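You operate a simulated robot arm through the tools that you are given. There is no shell and no other tool. Be economical: measure what you need, move in short steps, check, and stop when the job is done.

Carry out the task below with a simulated two-armed robot. There is one attempt and no reset: what you move stays moved.

TASK
Take the silver thumb screw from the packing end of the packing table and put it on the fourth shelf from the bottom of the blue rack. Take the broken block from the orange scrap tray and put it in the red scrap bin. Close the cabinet door. Take the card from the second shelf from the bottom of the blue rack and leave it on the fourth shelf from the bottom of the grey rack. Take the small grey spool from the middle shelf of the blue rack and leave it on the second shelf from the bottom of the grey rack. Take the blue tape from the middle shelf of the grey rack and put it on the middle shelf of the blue rack. Put one of the yellow tapes from the grey shelf on top of the yellow rack. Turn the eleventh tension dial to 200 g. Put the white tape from the tape rack on the shelf of the green table. The order is free. Set down upright: small grey spool.

It is judged by the outcome, as a careful person would: the job done as asked, and still so three seconds after it is handed in. It fails if anything else is knocked over, pushed out of place, dropped, spilled or broken.

THE ROBOT
Two 7-joint arms with two-finger parallel grippers on one trunk, on a base that drives. Base frame: it is fixed to the floor where the robot stands at the start and does not move with it; the origin is under the middle of the robot, x ahead of it, y to its left, z up; the surface under the hand at the start is at about z = 0.8. Readings come in m, rad, newtons and seconds.
The left shoulder is at the start at [0.05, 0.158, 1.133], the right one opposite. With the tool pointing down near the work surface each hand reaches from about 0.2 to 0.66 m from the robot's upright axis, wherever it stands, measured 20 degrees to its own side. Places, roughly: blue tape [-1, -3.25, 1]; broken block (4x3x2 cm) [0.6, -1, 0.8]; cabinet door [-0.8, -2.9, 1]; card [-0.25, -3.25, 0.5]; eleventh tension dial [-3.3, 0, 1.3]; fourth shelf of the blue rack [0.1, -3.3, 1.3]; fourth shelf of the grey rack [-0.8, -3.3, 1.3]; middle shelf of the blue rack [0.1, -3.3, 0.9]; red scrap bin (20x13x8 cm) [-3.7, 1.5, 0.5]; second shelf of the grey rack [-0.8, -3.3, 0.5]; shelf of the green table (36x25 cm) [0.88, 2.5, 0.22]; small grey spool [0.25, -3.25, 1]; thumb screw [0.5, -0.25, 0.75]; white tape [-3.75, 1.25, 1]; yellow rack (13x19x12 cm) [-2.4, -1.9, 1]; yellow tape [-4.5, -3.5, 0.75]. Payload 3.91 kg a hand.
Tool frame (each hand has its own): the origin (TCP) lies between the finger pads and is the grasp point; the fingertips stand 0.03 m ahead of it; z points along the fingers, y is the line along which they close. The gripper opens to 0.11 m. The fingers are 0.02 m wide and 0.01 m thick; the gripper's body (0.048 by 0.112 m) begins 0.055 m behind the TCP.
Orientation is that of the tool frame in the base frame, as a unit quaternion [x, y, z, w]. With the fingers straight down and closing along the base's y, the tool's x points along the base's -x, its y along +y and its z along -z.

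THE INTERFACE
- The arms move only by the tool nudge_tool. It takes "left_rows", "right_rows" or both (then of equal length, played together; a hand with none holds still); each is a list of rows, each an object (a shift or turn left out is 0, a gripper value left out holds the last) with "rotation": the turn, a rotation vector about the tool's x, y, z in units of 4 degrees (1.0 is 4 degrees), a list of three; "translation": the shift along the tool's x, y, z in units of 25 mm (1.0 is 25 mm), a list of three; "claw": the opening in per cent of the stroke, from 0 (shut) to 100 (fully open). In form: [{"rotation": [rx, ry, rz], "translation": [x, y, z], "claw": claw}, ...]. A call has 1 to 8 rows; each row shifts and turns the commanded pose from where the row before left it, along the tool's axes as they then stand. A call with a number of a shift or a turn outside -1 to 1 is refused whole. Each row takes 0.2 s and may step no farther than 0.05 m and 0.15 rad from the row before; otherwise, or with a gripper value out of range, the whole call is refused. Where a pose cannot be reached the arm comes as near as it can. A force on the tool above 40 N (or 10 N above the force at the start of the call, whichever is more), or a blocked arm, ends the call early, and 0.2 s more pass. The fingers move at their own pace (about 0.153 m/s each) and stop on an object; they squeeze with about 44 N. The grip force told is the motor's: it shows also when the fingers shut on nothing. Time passes only in rows, and 0.2 s behind the last, so rows that do not move let the fingers close. It gives the time, the measured TCP pose, the force on the tool (base axes), the opening and the grip force at its end, in the units of the frame above (readings bear some noise), with the torque about the TCP (base axes, N m) and any sound that the robot's microphone picked up.
- Cameras (640 x 400 px; columns grow to the right, rows downward): "scene" is now at [0.1225, -0.0328, 1.272]; the picture's right is [-0.37, -0.93, 0.00], its down [-0.52, 0.20, -0.83] and it looks along [0.77, -0.30, -0.56] (base axes); focal length 291 px, centre (320, 200). "left" rides on the left gripper at [0.073, -0.017, -0.103] in its tool frame; the picture's right is [0.23, 0.97, 0.00], its down [-0.76, 0.18, -0.62] and it looks along [-0.61, 0.14, 0.78] (tool axes); focal length 222 px, centre (320, 200). "right" rides on the right gripper at [0.072, 0.017, -0.103] in its tool frame; the picture's right is [-0.23, 0.97, 0.00], its down [-0.76, -0.18, -0.62] and it looks along [-0.61, -0.14, 0.78] (tool axes); focal length 222 px, centre (320, 200).
- get_image(camera): a new picture of that camera. It takes no simulated time.
- raise_lower(by): slides the trunk up (or, below 0, down) by that many m; the arms and the scene camera ride with it, the base frame stays. It gives what a move gives, with no picture.
- steer(legs): drives the robot by 1 to 6 legs, each [ahead, turn to the left] in m and rad, along the robot's own axes; the way and the turn of a leg run together, so that a leg with both is an arc; at most 1.5 m and 3.142 rad a leg. The arms and the cameras ride along, it lands a little off, and it stops where it bumps. It gives what a move gives.
- turn_head(pan, tilt): turns the head with the scene camera to pan (to the left, within 1.396 rad either way) and tilt (down, from -0.506 to 1.204), counted from straight ahead of the robot. It gives what a move gives.
- pixel_to_xyz(camera, pixels): for up to 12 pixels [column, row] of the newest picture of that camera ("zoom" is the newest enlarged one), the place [x, y, z] in the base frame of the surface seen there, good to about 0.002 m. It takes no simulated time.
- inspect(camera, box): a new picture of the part [left, top, right, bottom] of that camera's present view, enlarged. It takes no simulated time.
- sign_off(): hands the job in; it is judged then, once.

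Go step by step. Measure first, check grasps and placings, and put right what went wrong. The budget is 322 turns and 216 pictures, counting those below and the enlarged ones. Unless the task says otherwise, let go and move clear before handing in, and close with one line.

The tools are called after ">>>" as name(argument=value, ...) on one line, values as JSON. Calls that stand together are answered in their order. nudge_tool: Moves the arms, as the interface text tells. Its arguments: {"type":"object","properties":{"left_rows":{"type":"array","items":{"type":"object","properties":{"rotation":{"type":"array","items":{"type":"number"}},"translation":{"type":"array","items":{"type":"number"}},"claw":{"type":"number"}}}},"right_rows":{"type":"array","items":{"type":"object","properties":{"rotation":{"type":"array","items":{"type":"number"}},"translation":{"type":"array","items":{"type":"number"}},"claw":{"type":"number"}}}}},"required":[]} The other tools are called the same way: raise_lower (by) slides the trunk up or down; steer (legs) drives the base; turn_head (pan, tilt) turns the head that bears the scene camera; get_image (camera) takes a picture; pixel_to_xyz (camera, pixels) gives the place of the surface under pixels of a picture; inspect (camera, box) takes an enlarged picture of a part of a camera's view; sign_off () hands the job in.

At the start:

```text
time_s: 0.0
left_tcp_pos: [0.4702, 0.0782, 1.0608]
left_tool_rot: [-0.001, 1.0, 0.0, 0.001]
left_wrist_force: [0.3, -0.4, 0.1]
left_ft_torque: [-0.04, 0.02, 0.01]
left_finger_gap: 0.1101
left_finger_force: 0.1
right_tcp_pos: [0.3514, -0.3048, 1.0744]
right_tool_rot: [0.0, 1.0, -0.001, 0.001]
right_wrist_force: [0.4, 0.8, -0.3]
right_ft_torque: [-0.02, -0.02, -0.02]
right_finger_gap: 0.11
right_finger_force: 0.1
trunk travel left (down, up): [-0.375, 0.107]
robot x, y, heading: [0.0002, 0.001, 0.002]
head pan, tilt: [-0.375, 0.593]
```

scene: 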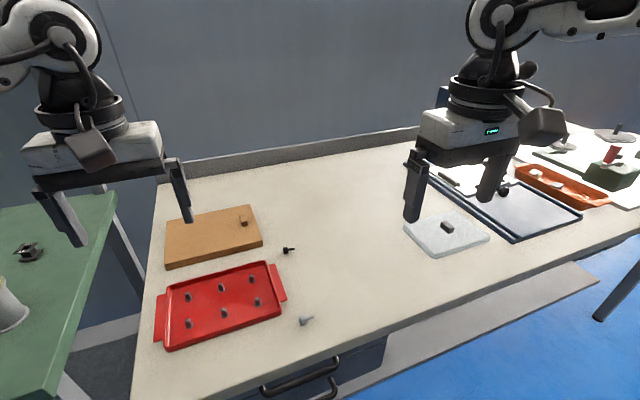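
right: 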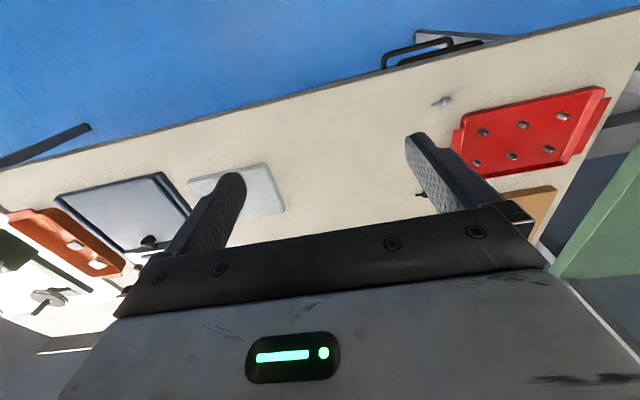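
left: 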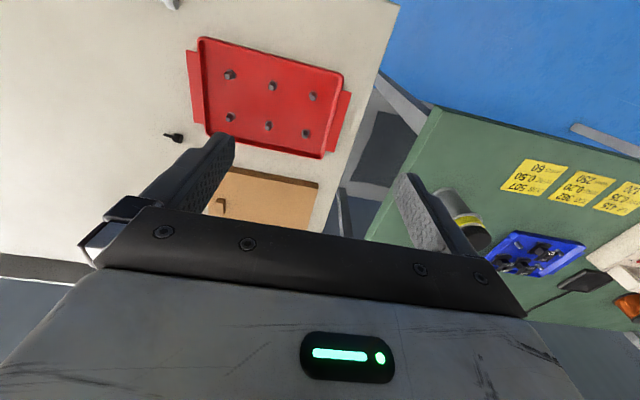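

The scene view shows a silver screw near (305,320) and a dark one near (288,250), with the orange tray at (560,185). I'll measure these and zoom in.

>>> inspect(camera="scene", box=[140, 190, 340, 350])

>>> pixel_to_xyz(camera="scene", pixels=[[305, 320], [288, 250], [243, 222], [447, 226], [535, 172], [560, 185], [583, 197], [350, 300], [188, 324], [320, 385]])

>>> inspect(camera="scene", box=[400, 120, 640, 270])

```text
2.50 times, centred on (240, 270) of scene
```

zoom: 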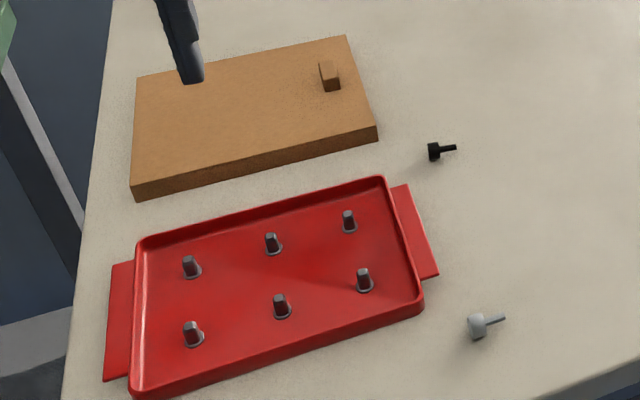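

```text
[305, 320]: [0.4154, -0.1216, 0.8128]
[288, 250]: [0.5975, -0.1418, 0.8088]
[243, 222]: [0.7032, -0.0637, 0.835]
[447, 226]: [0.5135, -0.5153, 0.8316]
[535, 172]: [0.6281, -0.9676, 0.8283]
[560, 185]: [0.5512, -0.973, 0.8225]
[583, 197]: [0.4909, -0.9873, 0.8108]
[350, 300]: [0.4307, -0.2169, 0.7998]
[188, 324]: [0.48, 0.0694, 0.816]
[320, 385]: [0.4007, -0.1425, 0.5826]
```

```text
2.67 times, centred on (520, 195) of scene
```

zoom: 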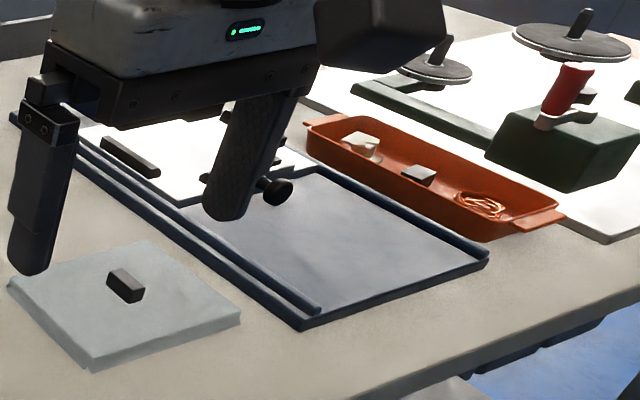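

The silver screw lies at about [0.415, -0.12, 0.81]. I'll measure its axis closely and look at the scrap tray contents.

>>> inspect(camera="scene", box=[285, 305, 333, 335])

```text
13.33 times, centred on (309, 320) of scene
```

zoom: 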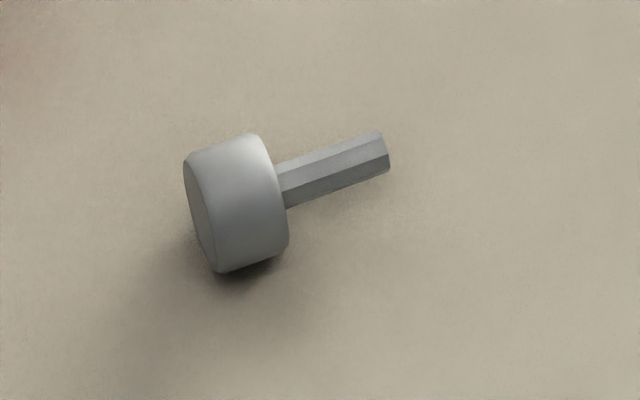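

>>> pixel_to_xyz(camera="zoom", pixels=[[215, 150], [250, 138], [235, 200], [270, 265], [225, 272], [285, 185], [380, 140], [340, 155], [500, 300]])

```text
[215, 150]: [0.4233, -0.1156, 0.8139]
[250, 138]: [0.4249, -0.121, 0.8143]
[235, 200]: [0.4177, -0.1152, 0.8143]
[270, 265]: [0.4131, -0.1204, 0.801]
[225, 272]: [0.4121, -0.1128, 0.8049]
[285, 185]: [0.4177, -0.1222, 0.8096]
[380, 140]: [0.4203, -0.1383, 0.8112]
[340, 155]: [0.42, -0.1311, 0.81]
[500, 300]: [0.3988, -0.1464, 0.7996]
```

The screw axis runs along y, total length about 27 mm, so I can close along y on it. I'll check the tray edge clearance before descending, and begin moving the right hand.

>>> pixel_to_xyz(camera="scene", pixels=[[282, 312], [287, 298], [280, 318]])

>>> nudge_tool(right_rows=[{"translation": [-0.4, 1, 1], "claw": 50}, {"translation": [-0.4, 1, 1]}, {"translation": [-0.4, 1, 1]}, {"translation": [-0.4, 1, 1]}, {"translation": [-0.4, 1, 1]}, {"translation": [-0.4, 1, 0.5]}, {"translation": [-0.3, 1, 0.5]}, {"translation": [0, 0.16, 0.5]}])

```text
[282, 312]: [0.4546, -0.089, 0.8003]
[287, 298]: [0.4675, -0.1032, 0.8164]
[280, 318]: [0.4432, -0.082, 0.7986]
```

```text
time_s: 1.8
left_tcp_pos: [0.4717, 0.0768, 1.0592]
left_tool_rot: [-0.001, 1.0, -0.001, 0.001]
left_wrist_force: [0.0, -1.1, 0.5]
left_ft_torque: [-0.01, 0.02, -0.01]
left_finger_gap: 0.1098
left_finger_force: 0.1
right_tcp_pos: [0.4116, -0.1372, 0.9177]
right_tool_rot: [0.001, 1.0, 0.0, 0.0]
right_wrist_force: [0.0, 0.1, -1.5]
right_ft_torque: [0.02, -0.01, 0.02]
right_finger_gap: 0.0554
right_finger_force: 0.1
right hand out of reach, approached as far as the arm can: row 7, 8
trunk travel left (down, up): [-0.375, 0.107]
robot x, y, heading: [-0.0002, 0.0044, -0.003]
head pan, tilt: [-0.375, 0.593]
```

The right hand stopped at [0.412, -0.137, 0.918], a bit short in y. I'll look from the right camera and lower the trunk to ease reach.

>>> raise_lower(by=-0.05)

>>> get_image(camera="right")

```text
time_s: 2.7
left_tcp_pos: [0.4723, 0.0779, 1.0107]
left_tool_rot: [-0.001, 1.0, 0.0, 0.0]
left_wrist_force: [0.6, 0.8, -0.6]
left_ft_torque: [-0.01, 0.01, 0.0]
left_finger_gap: 0.11
left_finger_force: 0.0
right_tcp_pos: [0.4126, -0.1378, 0.8671]
right_tool_rot: [0.001, 1.0, 0.0, 0.0]
right_wrist_force: [0.2, -0.2, 0.0]
right_ft_torque: [0.04, -0.01, 0.0]
right_finger_gap: 0.055
right_finger_force: 0.0
trunk travel left (down, up): [-0.325, 0.157]
robot x, y, heading: [-0.0015, -0.0018, 0.002]
head pan, tilt: [-0.375, 0.593]
```

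```text
209 pictures are left
```

right: 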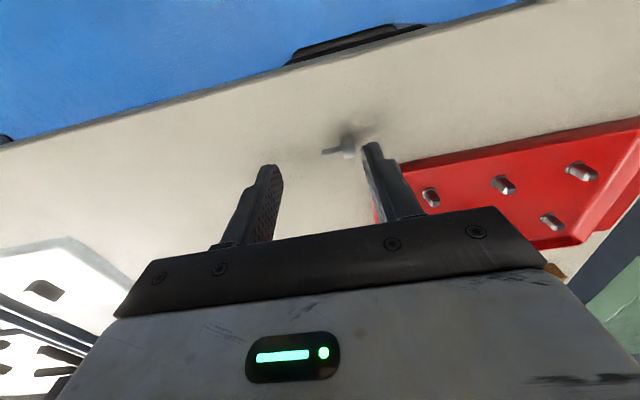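

The screw is between the fingers' planes but the hand needs about 12 mm more in +y. I'll shift, then check.

>>> nudge_tool(right_rows=[{"translation": [-0.24, 0.45, 0]}, {"translation": [0, 0, 0]}])

```text
time_s: 3.3
left_tcp_pos: [0.4723, 0.0775, 1.0107]
left_tool_rot: [-0.001, 1.0, 0.0, 0.0]
left_wrist_force: [0.2, -0.6, -0.1]
left_ft_torque: [0.01, -0.01, 0.03]
left_finger_gap: 0.1101
left_finger_force: 0.1
right_tcp_pos: [0.413, -0.1358, 0.8727]
right_tool_rot: [0.001, 1.0, 0.001, 0.0]
right_wrist_force: [0.6, -0.1, -0.5]
right_ft_torque: [0.03, -0.01, 0.01]
right_finger_gap: 0.0552
right_finger_force: 0.0
right hand out of reach, approached as far as the arm can: row 1
trunk travel left (down, up): [-0.325, 0.157]
robot x, y, heading: [0.0037, -0.0045, -0.003]
head pan, tilt: [-0.375, 0.593]
```

The arm is at a limit there; a small base turn to the left (0.08 rad) brings the hand over, and also aligns the fingers with the screw.

>>> steer(legs=[[0, 0.08]])

```text
time_s: 4.2
left_tcp_pos: [0.4628, 0.1161, 1.0082]
left_tool_rot: [-0.04, 0.999, 0.0, 0.0]
left_wrist_force: [-0.2, 0.4, -0.1]
left_ft_torque: [-0.01, 0.02, -0.03]
left_finger_gap: 0.1101
left_finger_force: 0.0
right_tcp_pos: [0.4222, -0.103, 0.8727]
right_tool_rot: [-0.04, 0.999, 0.001, 0.001]
right_wrist_force: [-0.6, -0.9, 0.6]
right_ft_torque: [-0.01, -0.01, 0.0]
right_finger_gap: 0.0553
right_finger_force: 0.1
trunk travel left (down, up): [-0.325, 0.157]
robot x, y, heading: [0.0028, -0.0005, 0.082]
head pan, tilt: [-0.375, 0.593]
```

Now shifting -y by 23 mm and then descending 39 mm to z≈0.834.

>>> nudge_tool(right_rows=[{"translation": [0.22, -0.9, 0]}, {"translation": [0, 0, 0.8]}, {"translation": [0, 0, 0.6]}, {}])

>>> get_image(camera="right")

```text
time_s: 5.2
left_tcp_pos: [0.4628, 0.1166, 1.0101]
left_tool_rot: [-0.041, 0.999, 0.0, 0.0]
left_wrist_force: [-0.3, -1.4, -0.5]
left_ft_torque: [0.02, 0.01, 0.03]
left_finger_gap: 0.1102
left_finger_force: 0.0
right_tcp_pos: [0.4202, -0.1261, 0.8368]
right_tool_rot: [-0.04, 0.999, 0.001, 0.001]
right_wrist_force: [0.0, -0.2, -0.4]
right_ft_torque: [0.0, 0.02, -0.02]
right_finger_gap: 0.0552
right_finger_force: 0.0
trunk travel left (down, up): [-0.325, 0.157]
robot x, y, heading: [-0.0005, 0.0008, 0.082]
head pan, tilt: [-0.375, 0.593]
```

```text
208 pictures are left
```

right: 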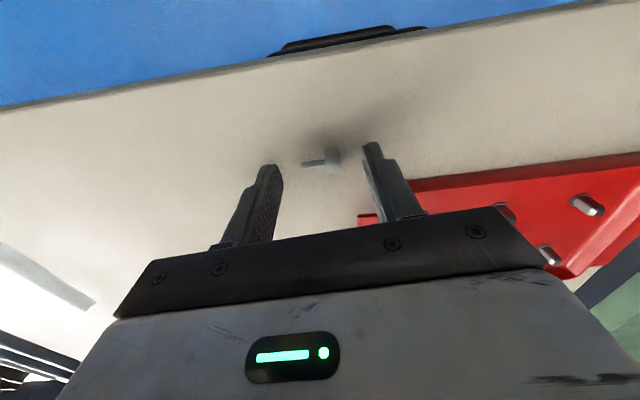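

The screw sits centred between the fingers at (320,160). I'll descend 4 mm, close and lift.

>>> nudge_tool(right_rows=[{"translation": [0, 0, 0.16], "claw": 50}, {"claw": 0}, {}, {}, {"translation": [0, 0, -1]}, {"translation": [0, 0, -1]}, {"translation": [0, 0, -1]}, {"translation": [0, 0, -1]}])

>>> get_image(camera="right")

```text
time_s: 7.0
left_tcp_pos: [0.4646, 0.1172, 1.0103]
left_tool_rot: [-0.041, 0.999, 0.001, 0.0]
left_wrist_force: [-0.8, 0.3, -0.1]
left_ft_torque: [0.01, 0.0, 0.01]
left_finger_gap: 0.1102
left_finger_force: 0.1
right_tcp_pos: [0.4195, -0.1253, 0.932]
right_tool_rot: [-0.04, 0.999, 0.0, -0.001]
right_wrist_force: [-0.1, -0.2, 0.5]
right_ft_torque: [0.02, 0.02, 0.03]
right_finger_gap: 0.0242
right_finger_force: 43.9
trunk travel left (down, up): [-0.325, 0.157]
robot x, y, heading: [-0.0012, 0.0028, 0.08]
head pan, tilt: [-0.375, 0.593]
```

```text
207 pictures are left
```

right: 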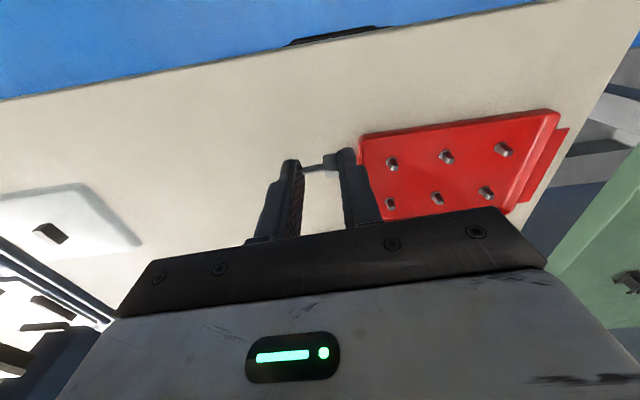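

The screw is held (gap 24 mm, 44 N). Now I'll look right toward the scrap tray area.

>>> turn_head(pan=-1.0, tilt=0.4)

>>> get_image(camera="scene")

```text
time_s: 8.0
left_tcp_pos: [0.4648, 0.1168, 1.0113]
left_tool_rot: [-0.041, 0.999, 0.0, -0.001]
left_wrist_force: [0.5, 0.1, -0.1]
left_ft_torque: [-0.01, 0.01, -0.02]
left_finger_gap: 0.1101
left_finger_force: 0.1
right_tcp_pos: [0.4199, -0.125, 0.933]
right_tool_rot: [-0.04, 0.999, 0.001, 0.001]
right_wrist_force: [-0.2, 0.3, -0.1]
right_ft_torque: [0.01, 0.0, -0.03]
right_finger_gap: 0.0244
right_finger_force: 44.6
trunk travel left (down, up): [-0.325, 0.157]
robot x, y, heading: [0.0015, 0.0004, 0.08]
head pan, tilt: [-1.0, 0.4]
```

```text
206 pictures are left
```

scene: 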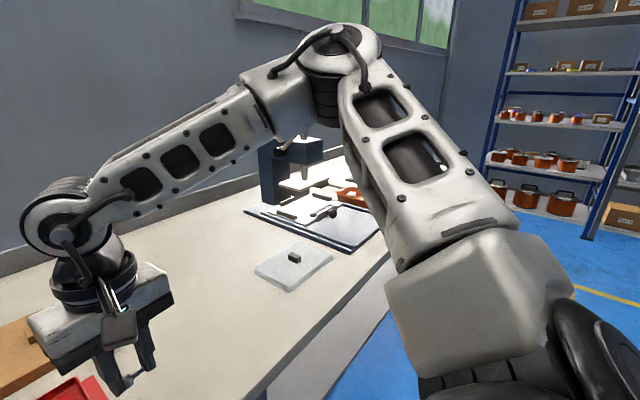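

The view to the tray is blocked by the arm. I'll turn right to face along the table and move ahead 0.4 m, then look.

>>> steer(legs=[[0, -1.65], [0.35, 0]])

>>> turn_head(pan=0.5, tilt=0.5)

>>> get_image(camera="scene")

```text
time_s: 14.2
left_tcp_pos: [0.0774, -0.8118, 1.0101]
left_tool_rot: [0.707, 0.707, 0.0, 0.0]
left_wrist_force: [1.1, 0.9, -0.1]
left_ft_torque: [0.03, 0.01, 0.01]
left_finger_gap: 0.1099
left_finger_force: 0.1
right_tcp_pos: [-0.1601, -0.7491, 0.9322]
right_tool_rot: [0.708, 0.706, 0.001, 0.001]
right_wrist_force: [0.6, -0.4, -0.1]
right_ft_torque: [0.01, 0.0, -0.03]
right_finger_gap: 0.0242
right_finger_force: 44.1
trunk travel left (down, up): [-0.325, 0.157]
robot x, y, heading: [0.0041, -0.3396, -1.572]
head pan, tilt: [-1.0, 0.4]
```

```text
time_s: 15.8
left_tcp_pos: [0.0758, -0.8118, 1.0101]
left_tool_rot: [0.707, 0.707, 0.0, 0.0]
left_wrist_force: [-0.5, -0.4, 0.1]
left_ft_torque: [-0.01, 0.02, 0.0]
left_finger_gap: 0.11
left_finger_force: 0.0
right_tcp_pos: [-0.1597, -0.7481, 0.933]
right_tool_rot: [0.708, 0.707, 0.0, 0.001]
right_wrist_force: [0.6, -0.7, -0.1]
right_ft_torque: [0.02, 0.0, 0.05]
right_finger_gap: 0.0238
right_finger_force: 44.4
trunk travel left (down, up): [-0.325, 0.157]
robot x, y, heading: [-0.0018, -0.3424, -1.573]
head pan, tilt: [0.499, 0.499]
```

```text
205 pictures are left
```

scene: 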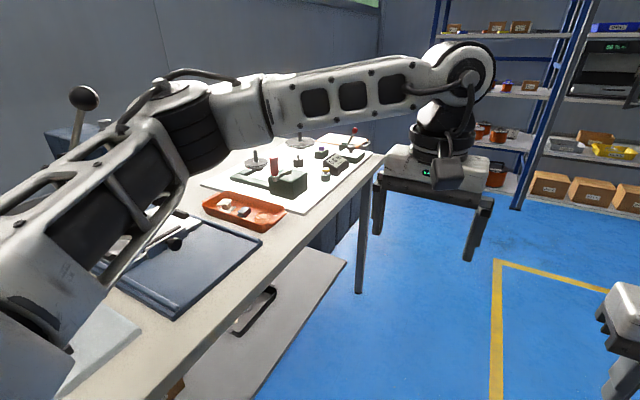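

I see the orange tray at (243,210). Measuring the tray, blocks, devices and the table edges.

>>> inspect(camera="scene", box=[180, 170, 340, 270])

>>> pixel_to_xyz(camera="scene", pixels=[[226, 204], [244, 211], [220, 218], [270, 222], [210, 325], [372, 155], [83, 97], [272, 160], [298, 135], [70, 145], [290, 180], [352, 285]])

```text
4.00 times, centred on (260, 220) of scene
```

zoom: 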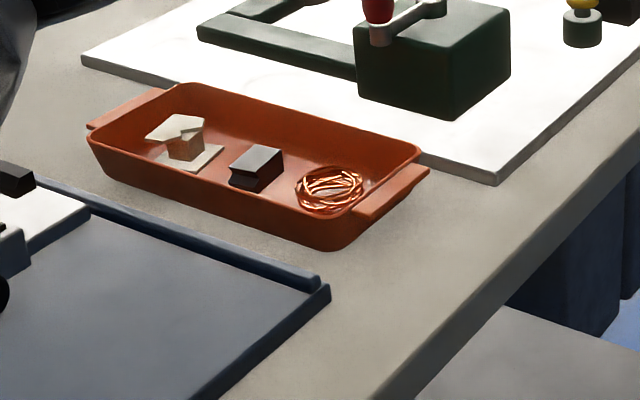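

```text
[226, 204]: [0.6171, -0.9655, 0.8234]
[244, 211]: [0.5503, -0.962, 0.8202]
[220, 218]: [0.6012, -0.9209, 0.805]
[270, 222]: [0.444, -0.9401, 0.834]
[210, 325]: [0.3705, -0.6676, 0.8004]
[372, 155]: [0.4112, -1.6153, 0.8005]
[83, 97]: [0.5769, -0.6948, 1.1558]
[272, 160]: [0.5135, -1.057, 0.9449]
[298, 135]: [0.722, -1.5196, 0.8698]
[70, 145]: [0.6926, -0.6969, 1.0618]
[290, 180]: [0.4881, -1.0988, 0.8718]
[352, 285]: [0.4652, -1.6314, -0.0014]
```

Two candidates sit in the tray: a white flanged thing and a grey block. Zooming in.

>>> inspect(camera="scene", box=[208, 190, 272, 230])

>>> pixel_to_xyz(camera="zoom", pixels=[[330, 200], [395, 245], [420, 200], [320, 240], [350, 205], [270, 120], [205, 170], [140, 140], [230, 100], [150, 65]])

```text
10.00 times, centred on (240, 210) of scene
```

zoom: 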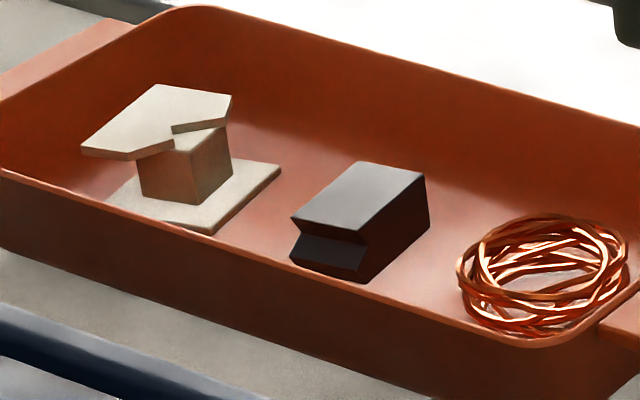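

```text
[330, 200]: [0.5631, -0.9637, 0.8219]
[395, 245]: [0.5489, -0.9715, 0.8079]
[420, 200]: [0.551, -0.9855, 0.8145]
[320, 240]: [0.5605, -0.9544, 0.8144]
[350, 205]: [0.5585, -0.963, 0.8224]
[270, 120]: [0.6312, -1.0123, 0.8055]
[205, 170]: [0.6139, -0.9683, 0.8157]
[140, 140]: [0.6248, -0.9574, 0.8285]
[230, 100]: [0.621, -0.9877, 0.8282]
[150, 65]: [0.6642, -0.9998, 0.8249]
```

The grey block with the wedge-shaped break is the 4x3x2 block. I'll get its corners.

>>> pixel_to_xyz(camera="zoom", pixels=[[298, 216], [364, 166], [416, 177], [357, 228], [300, 262], [365, 278], [426, 225], [300, 170], [450, 200]])

```text
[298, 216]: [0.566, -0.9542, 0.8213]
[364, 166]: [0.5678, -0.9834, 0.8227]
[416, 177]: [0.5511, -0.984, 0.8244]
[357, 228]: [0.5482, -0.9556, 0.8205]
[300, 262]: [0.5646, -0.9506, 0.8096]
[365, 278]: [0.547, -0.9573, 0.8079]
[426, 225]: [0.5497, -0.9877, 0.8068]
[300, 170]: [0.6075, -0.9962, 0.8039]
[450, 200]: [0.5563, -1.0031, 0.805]
```

Block: x 0.548–0.567, y -0.987 – -0.953, top 0.8225. I'll raise the trunk for clearance and yaw the left hand clockwise so that it will close along x once the robot faces -25°.

>>> raise_lower(by=0.1)

>>> nudge_tool(left_rows=[{"rotation": [0, 0, 1]}, {"rotation": [0, 0, 1]}, {"rotation": [0, 0, 1]}, {"rotation": [0, 0, 1]}, {"rotation": [0, 0, 1]}, {"rotation": [0, 0, 1]}, {"rotation": [0, 0, 1]}, {"rotation": [0, 0, 1]}])

>>> nudge_tool(left_rows=[{"rotation": [0, 0, 1]}, {"rotation": [0, 0, 1]}, {"rotation": [0, 0, 1]}, {"rotation": [0, 0, 1]}, {"rotation": [0, 0, 1]}, {"rotation": [0, 0, 1]}, {"rotation": [0, 0, 1]}, {"rotation": [0, 0, 1]}])

```text
time_s: 17.2
left_tcp_pos: [0.0766, -0.8128, 1.1103]
left_tool_rot: [0.707, 0.707, 0.0, -0.001]
left_wrist_force: [0.3, 0.0, -0.8]
left_ft_torque: [0.01, 0.0, -0.04]
left_finger_gap: 0.11
left_finger_force: 0.1
right_tcp_pos: [-0.1595, -0.7485, 1.0325]
right_tool_rot: [0.708, 0.706, 0.0, 0.001]
right_wrist_force: [0.3, 0.1, -0.4]
right_ft_torque: [0.0, 0.01, 0.01]
right_finger_gap: 0.024
right_finger_force: 43.5
trunk travel left (down, up): [-0.425, 0.057]
robot x, y, heading: [0.0019, -0.342, -1.576]
head pan, tilt: [0.499, 0.499]
```

```text
time_s: 19.0
left_tcp_pos: [0.0779, -0.8122, 1.1093]
left_tool_rot: [0.875, 0.484, 0.0, 0.0]
left_wrist_force: [-0.9, 0.4, 0.3]
left_ft_torque: [-0.01, 0.01, 0.01]
left_finger_gap: 0.1103
left_finger_force: 0.1
right_tcp_pos: [-0.1597, -0.7489, 1.0329]
right_tool_rot: [0.708, 0.706, -0.001, 0.001]
right_wrist_force: [1.0, 0.1, -0.4]
right_ft_torque: [0.0, -0.01, 0.01]
right_finger_gap: 0.024
right_finger_force: 44.4
trunk travel left (down, up): [-0.425, 0.057]
robot x, y, heading: [0.0009, -0.3381, -1.572]
head pan, tilt: [0.499, 0.499]
```

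```text
time_s: 20.8
left_tcp_pos: [0.076, -0.8116, 1.1101]
left_tool_rot: [0.956, 0.292, 0.0, 0.0]
left_wrist_force: [0.1, -0.1, 0.1]
left_ft_torque: [-0.02, 0.02, 0.0]
left_finger_gap: 0.11
left_finger_force: 0.0
left hand out of reach, approached as far as the arm can: row 7, 8
right_tcp_pos: [-0.16, -0.7489, 1.033]
right_tool_rot: [0.708, 0.706, 0.0, 0.001]
right_wrist_force: [0.4, -0.7, -0.3]
right_ft_torque: [0.02, 0.03, -0.01]
right_finger_gap: 0.0238
right_finger_force: 44.5
trunk travel left (down, up): [-0.425, 0.057]
robot x, y, heading: [-0.0006, -0.3379, -1.571]
head pan, tilt: [0.499, 0.499]
```

The left wrist yaw stops at about 56° clockwise. I'll test whether it holds when the hand is moved 0.19 m to the robot's left.

>>> nudge_tool(left_rows=[{"translation": [0.79, 0.53, 0]}, {"translation": [0.79, 0.53, 0]}, {"translation": [0.79, 0.53, 0]}, {"translation": [0.79, 0.53, 0]}, {"translation": [0.79, 0.53, 0]}, {"translation": [0.79, 0.53, 0]}, {"translation": [0.79, 0.53, 0]}, {"translation": [0.79, 0.53, 0]}])

```text
time_s: 22.6
left_tcp_pos: [0.0871, -0.8122, 1.1103]
left_tool_rot: [0.955, 0.296, -0.002, -0.001]
left_wrist_force: [0.3, 0.3, 0.7]
left_ft_torque: [0.02, -0.01, -0.01]
left_finger_gap: 0.11
left_finger_force: 0.0
left hand out of reach, approached as far as the arm can: row 1, 2, 3, 4, 5, 6, 7, 8
right_tcp_pos: [-0.1596, -0.7485, 1.0328]
right_tool_rot: [0.707, 0.707, 0.0, 0.001]
right_wrist_force: [-0.2, 0.1, -0.3]
right_ft_torque: [0.01, 0.0, -0.02]
right_finger_gap: 0.0239
right_finger_force: 44.1
trunk travel left (down, up): [-0.425, 0.057]
robot x, y, heading: [-0.0012, -0.3378, -1.574]
head pan, tilt: [0.499, 0.499]
```

The wrist yaw limit blocks the left hand from this grasp; the right hand should fit better, so I'll deliver the screw first. I'll restore the left yaw and drive to the racks, keeping away from the press lever.

>>> nudge_tool(left_rows=[{"rotation": [0, 0, -1]}, {"rotation": [0, 0, -1]}, {"rotation": [0, 0, -1]}, {"rotation": [0, 0, -1]}, {"rotation": [0, 0, -1]}, {"rotation": [0, 0, -1]}, {"rotation": [0, 0, -1]}, {"rotation": [0, 0, -1]}])

>>> nudge_tool(left_rows=[{"rotation": [0, 0, -1]}, {"rotation": [0, 0, -1]}, {"rotation": [0, 0, -1]}, {"rotation": [0, 0, -1]}, {"rotation": [0, 0, -1]}, {"rotation": [0, 0, -0.9]}])

>>> steer(legs=[[0, -0.25], [1.0, 0], [0, 0.25], [0.6, 0]])

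>>> turn_head(pan=0.0, tilt=0.15)

>>> get_image(camera="scene")

```text
time_s: 24.4
left_tcp_pos: [0.0869, -0.8101, 1.1104]
left_tool_rot: [0.838, 0.546, 0.0, 0.0]
left_wrist_force: [0.1, -0.3, 0.0]
left_ft_torque: [0.02, 0.02, -0.01]
left_finger_gap: 0.1098
left_finger_force: 0.1
right_tcp_pos: [-0.1589, -0.7493, 1.033]
right_tool_rot: [0.707, 0.707, 0.0, 0.001]
right_wrist_force: [-0.6, -0.3, 0.1]
right_ft_torque: [-0.01, -0.01, 0.02]
right_finger_gap: 0.024
right_finger_force: 43.7
trunk travel left (down, up): [-0.425, 0.057]
robot x, y, heading: [0.0001, -0.3435, -1.572]
head pan, tilt: [0.499, 0.499]
```

```text
time_s: 25.8
left_tcp_pos: [0.0864, -0.811, 1.11]
left_tool_rot: [0.709, 0.705, 0.0, 0.0]
left_wrist_force: [0.6, -0.4, -0.1]
left_ft_torque: [0.01, -0.01, -0.02]
left_finger_gap: 0.1099
left_finger_force: 0.1
right_tcp_pos: [-0.1596, -0.7485, 1.0315]
right_tool_rot: [0.708, 0.706, 0.0, 0.001]
right_wrist_force: [0.0, -0.2, 0.1]
right_ft_torque: [-0.01, 0.02, -0.03]
right_finger_gap: 0.024
right_finger_force: 44.3
trunk travel left (down, up): [-0.425, 0.057]
robot x, y, heading: [0.0006, -0.3429, -1.573]
head pan, tilt: [0.499, 0.499]
```

```text
time_s: 35.5
left_tcp_pos: [-0.1568, -2.3462, 1.1103]
left_tool_rot: [0.706, 0.708, 0.001, 0.0]
left_wrist_force: [-0.2, 0.0, 1.1]
left_ft_torque: [0.01, 0.03, -0.01]
left_finger_gap: 0.1099
left_finger_force: 0.1
right_tcp_pos: [-0.4036, -2.286, 1.0329]
right_tool_rot: [0.704, 0.71, 0.0, 0.0]
right_wrist_force: [-0.1, -0.4, -0.7]
right_ft_torque: [0.03, -0.01, 0.0]
right_finger_gap: 0.0241
right_finger_force: 43.6
trunk travel left (down, up): [-0.425, 0.057]
robot x, y, heading: [-0.2468, -1.8755, -1.567]
head pan, tilt: [0.499, 0.499]
```

```text
time_s: 36.5
left_tcp_pos: [-0.1586, -2.3458, 1.1105]
left_tool_rot: [0.707, 0.707, 0.0, 0.0]
left_wrist_force: [1.0, 0.5, 0.5]
left_ft_torque: [0.01, -0.01, 0.0]
left_finger_gap: 0.11
left_finger_force: 0.0
right_tcp_pos: [-0.4038, -2.2855, 1.0324]
right_tool_rot: [0.705, 0.709, 0.0, 0.0]
right_wrist_force: [-0.8, -0.5, 0.4]
right_ft_torque: [0.0, 0.01, 0.02]
right_finger_gap: 0.024
right_finger_force: 44.0
trunk travel left (down, up): [-0.425, 0.057]
robot x, y, heading: [-0.2479, -1.8746, -1.567]
head pan, tilt: [0.0, 0.15]
```

```text
202 pictures are left
```

scene: 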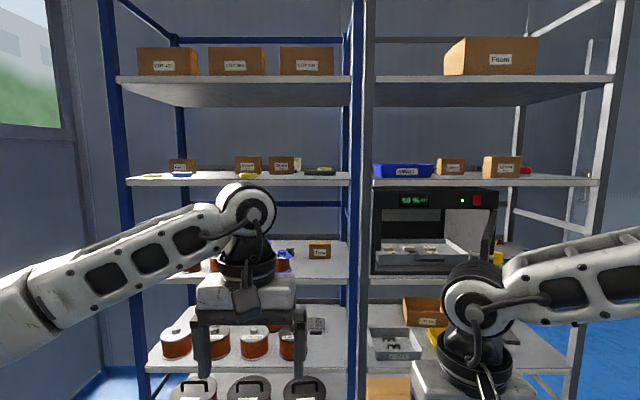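

Racks are in view: blue rack left, grey rack right with the humidity cabinet. Measuring shelf edges and zooming in on the fourth shelf.

>>> pixel_to_xyz(camera="scene", pixels=[[150, 182], [300, 182], [345, 180], [345, 276], [330, 345], [300, 84], [340, 172], [375, 181], [595, 181], [490, 265], [440, 265], [232, 172]])

>>> inspect(camera="scene", box=[120, 130, 376, 290])

>>> inspect(camera="scene", box=[350, 140, 622, 310])

```text
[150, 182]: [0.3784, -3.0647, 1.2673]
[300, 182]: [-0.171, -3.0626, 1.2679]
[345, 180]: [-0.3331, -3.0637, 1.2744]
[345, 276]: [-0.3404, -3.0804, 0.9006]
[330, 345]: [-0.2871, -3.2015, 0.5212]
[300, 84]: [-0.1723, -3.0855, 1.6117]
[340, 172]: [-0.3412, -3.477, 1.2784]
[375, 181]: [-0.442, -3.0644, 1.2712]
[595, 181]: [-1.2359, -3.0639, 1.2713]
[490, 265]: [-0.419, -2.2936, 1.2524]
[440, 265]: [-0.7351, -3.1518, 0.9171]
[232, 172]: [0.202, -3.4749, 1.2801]
```

```text
2.50 times, centred on (248, 210) of scene
```

zoom: 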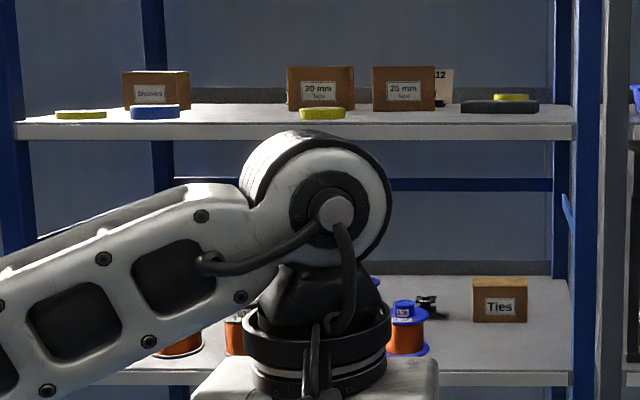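

```text
2.35 times, centred on (486, 225) of scene
```

zoom: 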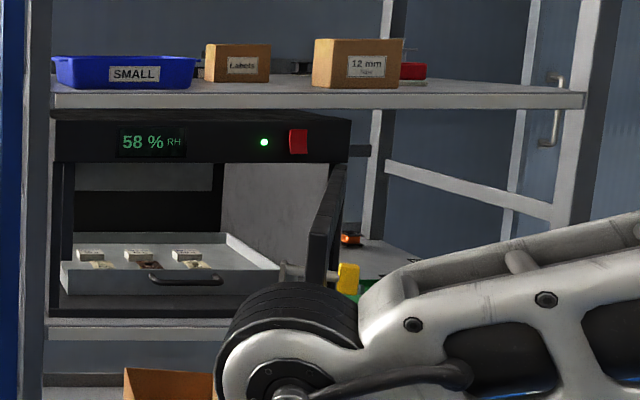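

Shelf 4 top is z≈1.28, front edge y≈-3.065; there's a free gap near x≈0.14 between the blue tape and the yellow tape. I'll pitch and raise the right hand and retract the left before approaching.

>>> nudge_tool(right_rows=[{"rotation": [0, -1, 0], "translation": [0, 0, -1]}, {"rotation": [0, -1, 0], "translation": [0, 0, -1]}, {"rotation": [0, -1, 0], "translation": [0, 0, -1]}, {"rotation": [0, -1, 0], "translation": [0, 0, -1]}, {"rotation": [0, -1, 0], "translation": [0, 0, -1]}, {"rotation": [0, -1, 0], "translation": [0, 0, -1]}, {"rotation": [0, -1, 0], "translation": [0, 0, -1]}, {"rotation": [0, -1, 0], "translation": [0, 0, -1]}], left_rows=[{"translation": [1, 0, -1]}, {"translation": [1, 0, -1]}, {"translation": [1, 0, -1]}, {"translation": [1, 0, -1]}, {"translation": [1, 0, -1]}, {}, {}, {}])

>>> nudge_tool(right_rows=[{"rotation": [0, -1, 0], "translation": [-1, 0, -1]}, {"rotation": [0, -1, 0], "translation": [-1, 0, -1]}, {"rotation": [0, -1, 0], "translation": [-1, 0, -1]}, {"rotation": [0, 0, 0], "translation": [-1, 0, -1]}, {"rotation": [0, 0, 0], "translation": [-1, 0, -1]}])

```text
time_s: 38.3
left_tcp_pos: [-0.1571, -2.2192, 1.2356]
left_tool_rot: [0.706, 0.708, 0.0, 0.0]
left_wrist_force: [0.0, 0.2, 0.2]
left_ft_torque: [-0.02, 0.01, 0.05]
left_finger_gap: 0.1102
left_finger_force: 0.1
right_tcp_pos: [-0.4056, -2.2372, 1.2251]
right_tool_rot: [0.677, 0.682, -0.195, 0.197]
right_wrist_force: [0.1, -0.6, -0.6]
right_ft_torque: [0.0, 0.0, -0.03]
right_finger_gap: 0.0238
right_finger_force: 44.3
trunk travel left (down, up): [-0.425, 0.057]
robot x, y, heading: [-0.2501, -1.876, -1.567]
head pan, tilt: [0.0, 0.15]
```

```text
time_s: 39.5
left_tcp_pos: [-0.158, -2.2213, 1.2356]
left_tool_rot: [0.706, 0.708, -0.001, 0.0]
left_wrist_force: [0.2, 0.2, 0.0]
left_ft_torque: [0.02, 0.01, 0.01]
left_finger_gap: 0.1099
left_finger_force: 0.0
right_tcp_pos: [-0.4065, -2.2551, 1.401]
right_tool_rot: [0.653, 0.658, -0.263, 0.267]
right_wrist_force: [-0.2, 1.0, -0.8]
right_ft_torque: [0.04, -0.01, 0.01]
right_finger_gap: 0.0241
right_finger_force: 43.4
trunk travel left (down, up): [-0.425, 0.057]
robot x, y, heading: [-0.2515, -1.8761, -1.564]
head pan, tilt: [0.0, 0.15]
```

Right hand is pitched about 44° at z 1.40. Driving to stand at about (0.30, -2.45) facing the rack.

>>> steer(legs=[[0, 0.767], [0.795, 0], [0, -0.772]])

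>>> get_image(camera="scene")

```text
time_s: 47.7
left_tcp_pos: [0.3753, -2.7969, 1.2357]
left_tool_rot: [0.715, 0.7, 0.0, 0.0]
left_wrist_force: [-0.3, 0.2, 0.3]
left_ft_torque: [0.02, -0.01, -0.01]
left_finger_gap: 0.11
left_finger_force: 0.0
right_tcp_pos: [0.1262, -2.8255, 1.3994]
right_tool_rot: [0.662, 0.648, -0.268, 0.264]
right_wrist_force: [0.1, 1.2, 0.3]
right_ft_torque: [0.03, 0.02, 0.0]
right_finger_gap: 0.024
right_finger_force: 43.8
trunk travel left (down, up): [-0.425, 0.057]
robot x, y, heading: [0.2901, -2.4505, -1.596]
head pan, tilt: [0.0, 0.15]
```

```text
199 pictures are left
```

scene: 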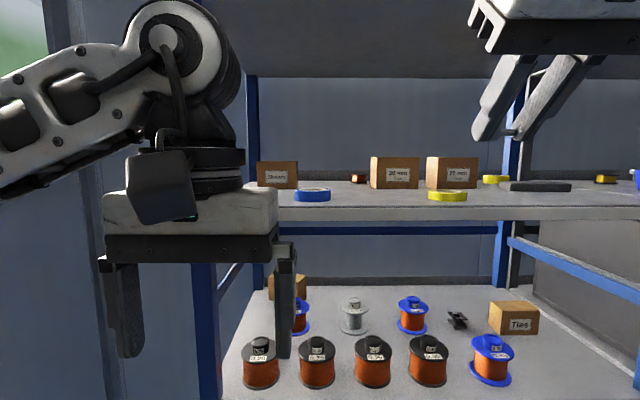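

The gap on shelf 4 between the blue tape (312,194) and yellow tape (447,195) is clear, and the grey spool is at (355,315) on the middle shelf. Measuring.

>>> pixel_to_xyz(camera="scene", pixels=[[330, 198], [429, 197], [380, 200], [380, 212], [355, 300], [355, 325], [345, 330], [366, 330], [300, 315], [410, 312], [375, 360], [318, 360]])

>>> inspect(camera="scene", box=[270, 260, 462, 380])

```text
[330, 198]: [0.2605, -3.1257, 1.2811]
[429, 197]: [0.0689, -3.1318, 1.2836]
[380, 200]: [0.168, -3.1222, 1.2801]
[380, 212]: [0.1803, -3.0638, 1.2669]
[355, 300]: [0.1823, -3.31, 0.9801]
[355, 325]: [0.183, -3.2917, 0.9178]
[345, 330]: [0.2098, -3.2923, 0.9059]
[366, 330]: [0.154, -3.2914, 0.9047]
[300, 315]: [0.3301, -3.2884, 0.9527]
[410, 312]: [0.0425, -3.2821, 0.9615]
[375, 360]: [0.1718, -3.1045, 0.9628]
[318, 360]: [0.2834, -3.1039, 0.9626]
```

```text
3.33 times, centred on (366, 320) of scene
```

zoom: 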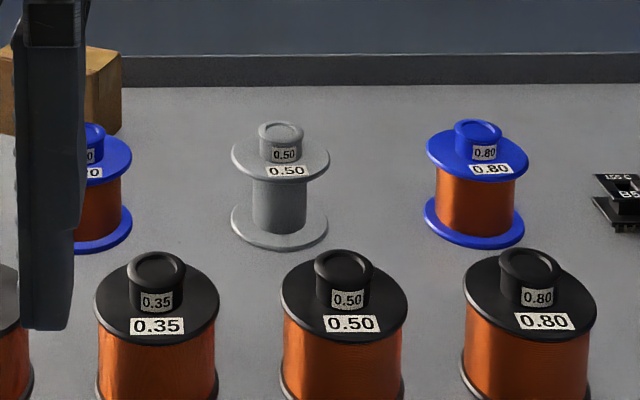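

I'll drive 0.15 m closer, then extend the right hand over the gap at x≈0.165, y≈-3.12.

>>> steer(legs=[[0.15, 0]])

>>> nudge_tool(right_rows=[{"translation": [-0.83, 0.35, 0.81]}, {"translation": [-0.83, 0.35, 0.81]}, {"translation": [-0.83, 0.35, 0.81]}, {"translation": [-0.83, 0.35, 0.81]}, {"translation": [-0.83, 0.35, 0.81]}, {}])

```text
time_s: 49.1
left_tcp_pos: [0.3729, -2.9437, 1.2353]
left_tool_rot: [0.715, 0.699, 0.0, -0.001]
left_wrist_force: [0.7, -0.4, -0.3]
left_ft_torque: [0.04, 0.01, 0.01]
left_finger_gap: 0.1099
left_finger_force: 0.0
right_tcp_pos: [0.1243, -2.9734, 1.4001]
right_tool_rot: [0.663, 0.649, -0.267, 0.262]
right_wrist_force: [-0.5, -0.5, 0.2]
right_ft_torque: [0.06, -0.02, 0.0]
right_finger_gap: 0.0242
right_finger_force: 43.9
trunk travel left (down, up): [-0.425, 0.057]
robot x, y, heading: [0.291, -2.5972, -1.591]
head pan, tilt: [0.0, 0.15]
```

```text
time_s: 50.5
left_tcp_pos: [0.3729, -2.9418, 1.2364]
left_tool_rot: [0.716, 0.698, 0.0, 0.0]
left_wrist_force: [-0.1, 0.8, -0.4]
left_ft_torque: [0.01, -0.01, 0.01]
left_finger_gap: 0.1099
left_finger_force: 0.1
right_tcp_pos: [0.1247, -3.0629, 1.3987]
right_tool_rot: [0.662, 0.649, -0.267, 0.264]
right_wrist_force: [0.9, 0.3, -0.5]
right_ft_torque: [-0.04, -0.02, 0.0]
right_finger_gap: 0.0238
right_finger_force: 43.8
right hand out of reach, approached as far as the arm can: row 3, 4, 5
trunk travel left (down, up): [-0.425, 0.057]
robot x, y, heading: [0.2889, -2.5952, -1.588]
head pan, tilt: [0.0, 0.15]
```

The hand stopped at (0.125, -3.063). I'll retract the left hand, then drive 7 cm further with a slight left turn.

>>> nudge_tool(left_rows=[{"translation": [1, 0, -0.5]}, {"translation": [1, 0, -0.5]}, {"translation": [1, 0, -0.5]}, {"translation": [1, 0, -0.5]}])

>>> steer(legs=[[0, 0.07], [0.06, 0]])

>>> get_image(camera="scene")

```text
time_s: 51.5
left_tcp_pos: [0.3758, -2.8415, 1.2863]
left_tool_rot: [0.716, 0.699, 0.0, 0.0]
left_wrist_force: [-0.6, 0.9, 0.2]
left_ft_torque: [0.01, -0.01, 0.05]
left_finger_gap: 0.11
left_finger_force: 0.1
right_tcp_pos: [0.1242, -3.0617, 1.3984]
right_tool_rot: [0.662, 0.649, -0.267, 0.265]
right_wrist_force: [0.5, -0.5, -0.4]
right_ft_torque: [0.0, 0.02, 0.01]
right_finger_gap: 0.0241
right_finger_force: 44.4
trunk travel left (down, up): [-0.425, 0.057]
robot x, y, heading: [0.2903, -2.5982, -1.59]
head pan, tilt: [0.0, 0.15]
```

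```text
time_s: 52.9
left_tcp_pos: [0.3966, -2.8959, 1.2845]
left_tool_rot: [0.69, 0.724, 0.0, 0.0]
left_wrist_force: [0.0, 0.4, 0.1]
left_ft_torque: [0.01, 0.03, -0.01]
left_finger_gap: 0.1101
left_finger_force: 0.1
right_tcp_pos: [0.161, -3.1335, 1.3982]
right_tool_rot: [0.64, 0.672, -0.257, 0.272]
right_wrist_force: [0.0, 0.0, -0.6]
right_ft_torque: [0.03, 0.0, 0.0]
right_finger_gap: 0.0237
right_finger_force: 44.1
trunk travel left (down, up): [-0.425, 0.057]
robot x, y, heading: [0.2952, -2.654, -1.517]
head pan, tilt: [0.0, 0.15]
```

```text
197 pictures are left
```

scene: 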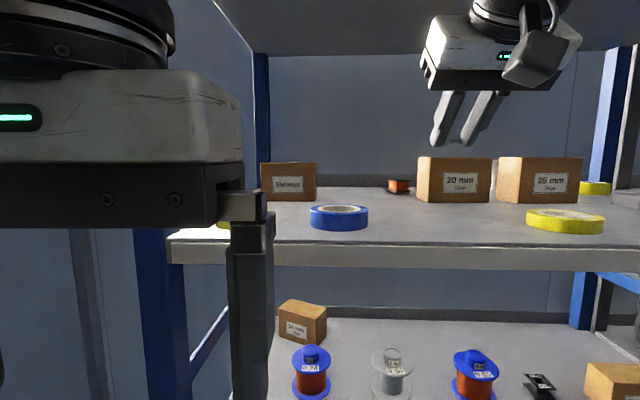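

The hand is over the clear gap. Descending to z≈1.314.

>>> nudge_tool(right_rows=[{"translation": [0.78, 0, 0.8]}, {"translation": [0.78, 0, 0.8]}, {"translation": [0.78, 0, 0.8]}, {}])

>>> inspect(camera="scene", box=[340, 120, 532, 240])

```text
time_s: 53.9
left_tcp_pos: [0.3965, -2.894, 1.2849]
left_tool_rot: [0.691, 0.723, -0.001, 0.0]
left_wrist_force: [1.2, -0.4, -0.7]
left_ft_torque: [0.05, 0.02, 0.01]
left_finger_gap: 0.1098
left_finger_force: 0.1
right_tcp_pos: [0.161, -3.1292, 1.3155]
right_tool_rot: [0.638, 0.672, -0.258, 0.273]
right_wrist_force: [0.7, -0.6, -0.5]
right_ft_torque: [-0.03, -0.02, 0.0]
right_finger_gap: 0.0238
right_finger_force: 43.8
trunk travel left (down, up): [-0.425, 0.057]
robot x, y, heading: [0.2924, -2.6527, -1.517]
head pan, tilt: [0.0, 0.15]
```

```text
3.33 times, centred on (436, 180) of scene
```

zoom: 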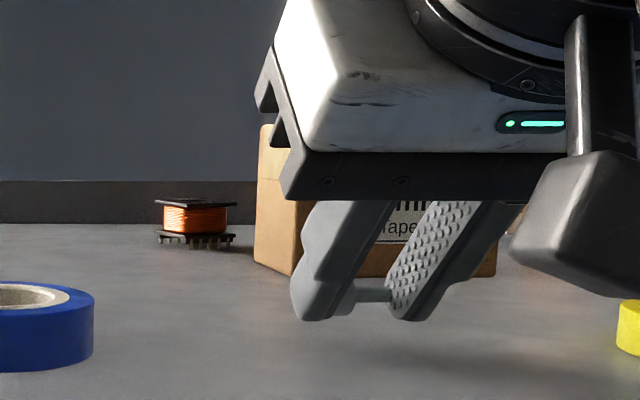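

The screw is just above the shelf. Lowering 5 mm and opening.

>>> nudge_tool(right_rows=[{"translation": [0.14, 0, 0.14]}, {}, {"claw": 30}, {"claw": 45}, {}])

>>> inspect(camera="scene", box=[340, 120, 532, 240])

```text
time_s: 55.1
left_tcp_pos: [0.3951, -2.8948, 1.285]
left_tool_rot: [0.69, 0.723, 0.0, 0.0]
left_wrist_force: [0.1, 0.0, -0.8]
left_ft_torque: [-0.03, 0.02, -0.01]
left_finger_gap: 0.11
left_finger_force: 0.0
right_tcp_pos: [0.1622, -3.13, 1.3101]
right_tool_rot: [0.638, 0.672, -0.258, 0.274]
right_wrist_force: [0.0, 0.0, -0.7]
right_ft_torque: [-0.03, 0.02, -0.02]
right_finger_gap: 0.0495
right_finger_force: 0.0
trunk travel left (down, up): [-0.425, 0.057]
robot x, y, heading: [0.2917, -2.6543, -1.518]
head pan, tilt: [0.0, 0.15]
```

```text
3.33 times, centred on (436, 180) of scene
```

zoom: 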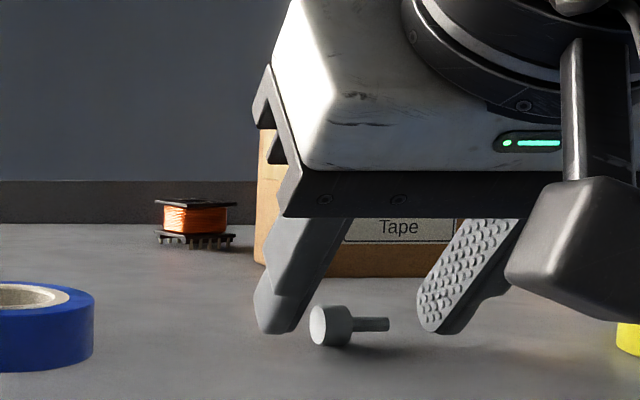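

The screw rests on shelf 4. Backing the hand out along its axis.

>>> nudge_tool(right_rows=[{"translation": [0, 0, -1]}, {"translation": [0, 0, -1]}, {"translation": [0, 0, -1]}, {"translation": [0, 0, -1]}, {"translation": [0, 0, -1]}, {"translation": [0, 0, -1]}, {"translation": [0, 0, -1]}, {"translation": [0, 0, -0.5]}])

>>> turn_head(pan=-0.2, tilt=0.45)

>>> get_image(camera="scene")

```text
time_s: 56.9
left_tcp_pos: [0.3955, -2.8948, 1.284]
left_tool_rot: [0.69, 0.724, 0.0, 0.0]
left_wrist_force: [-0.7, 0.6, 0.5]
left_ft_torque: [-0.01, 0.02, -0.02]
left_finger_gap: 0.1098
left_finger_force: 0.1
right_tcp_pos: [0.1535, -2.9995, 1.4457]
right_tool_rot: [0.639, 0.672, -0.258, 0.273]
right_wrist_force: [-0.4, -0.1, 0.1]
right_ft_torque: [0.01, -0.02, -0.01]
right_finger_gap: 0.0495
right_finger_force: 0.0
trunk travel left (down, up): [-0.425, 0.057]
robot x, y, heading: [0.2962, -2.6537, -1.526]
head pan, tilt: [0.0, 0.15]
```

```text
time_s: 57.7
left_tcp_pos: [0.3952, -2.8949, 1.2847]
left_tool_rot: [0.691, 0.723, -0.001, 0.001]
left_wrist_force: [-0.8, -0.6, -1.0]
left_ft_torque: [0.01, 0.0, -0.04]
left_finger_gap: 0.1102
left_finger_force: 0.1
right_tcp_pos: [0.1548, -3.002, 1.446]
right_tool_rot: [0.639, 0.672, -0.257, 0.273]
right_wrist_force: [-0.1, -0.8, 0.5]
right_ft_torque: [0.01, -0.05, 0.02]
right_finger_gap: 0.0494
right_finger_force: 0.1
trunk travel left (down, up): [-0.425, 0.057]
robot x, y, heading: [0.2938, -2.6556, -1.518]
head pan, tilt: [-0.201, 0.45]
```

```text
194 pictures are left
```

scene: 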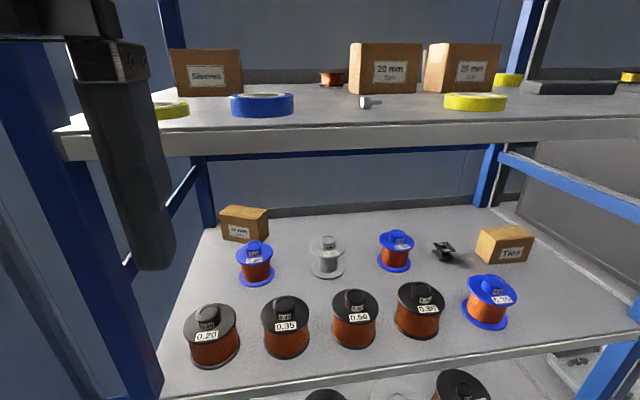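

The screw lies safely on shelf 4 at (370,101). Now measuring the grey spool at (327,255) and its neighbours.

>>> inspect(camera="scene", box=[250, 220, 410, 320])

>>> pixel_to_xyz(camera="zoom", pixels=[[310, 66], [297, 75], [326, 76], [310, 92], [310, 120], [280, 105], [340, 100], [268, 205], [350, 205], [425, 290], [140, 315], [415, 330]])

```text
4.00 times, centred on (330, 270) of scene
```

zoom: 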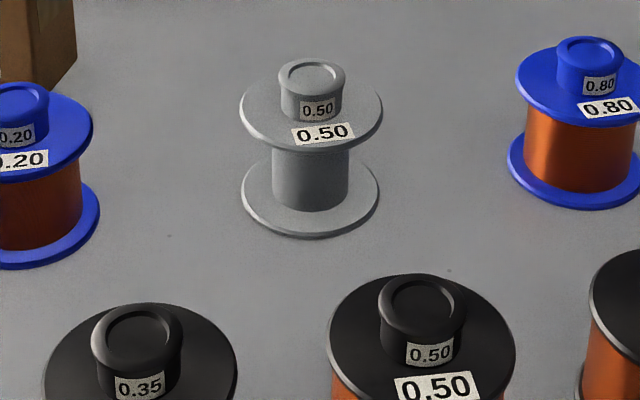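

```text
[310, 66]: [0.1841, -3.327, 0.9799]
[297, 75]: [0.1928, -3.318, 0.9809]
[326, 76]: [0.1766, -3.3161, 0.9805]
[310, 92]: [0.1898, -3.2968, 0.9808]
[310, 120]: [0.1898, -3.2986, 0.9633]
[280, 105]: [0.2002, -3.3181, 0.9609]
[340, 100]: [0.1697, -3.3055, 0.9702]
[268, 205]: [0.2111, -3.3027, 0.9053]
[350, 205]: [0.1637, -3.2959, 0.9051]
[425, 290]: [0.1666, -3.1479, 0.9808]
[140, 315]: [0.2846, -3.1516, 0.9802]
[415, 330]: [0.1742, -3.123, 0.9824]
```

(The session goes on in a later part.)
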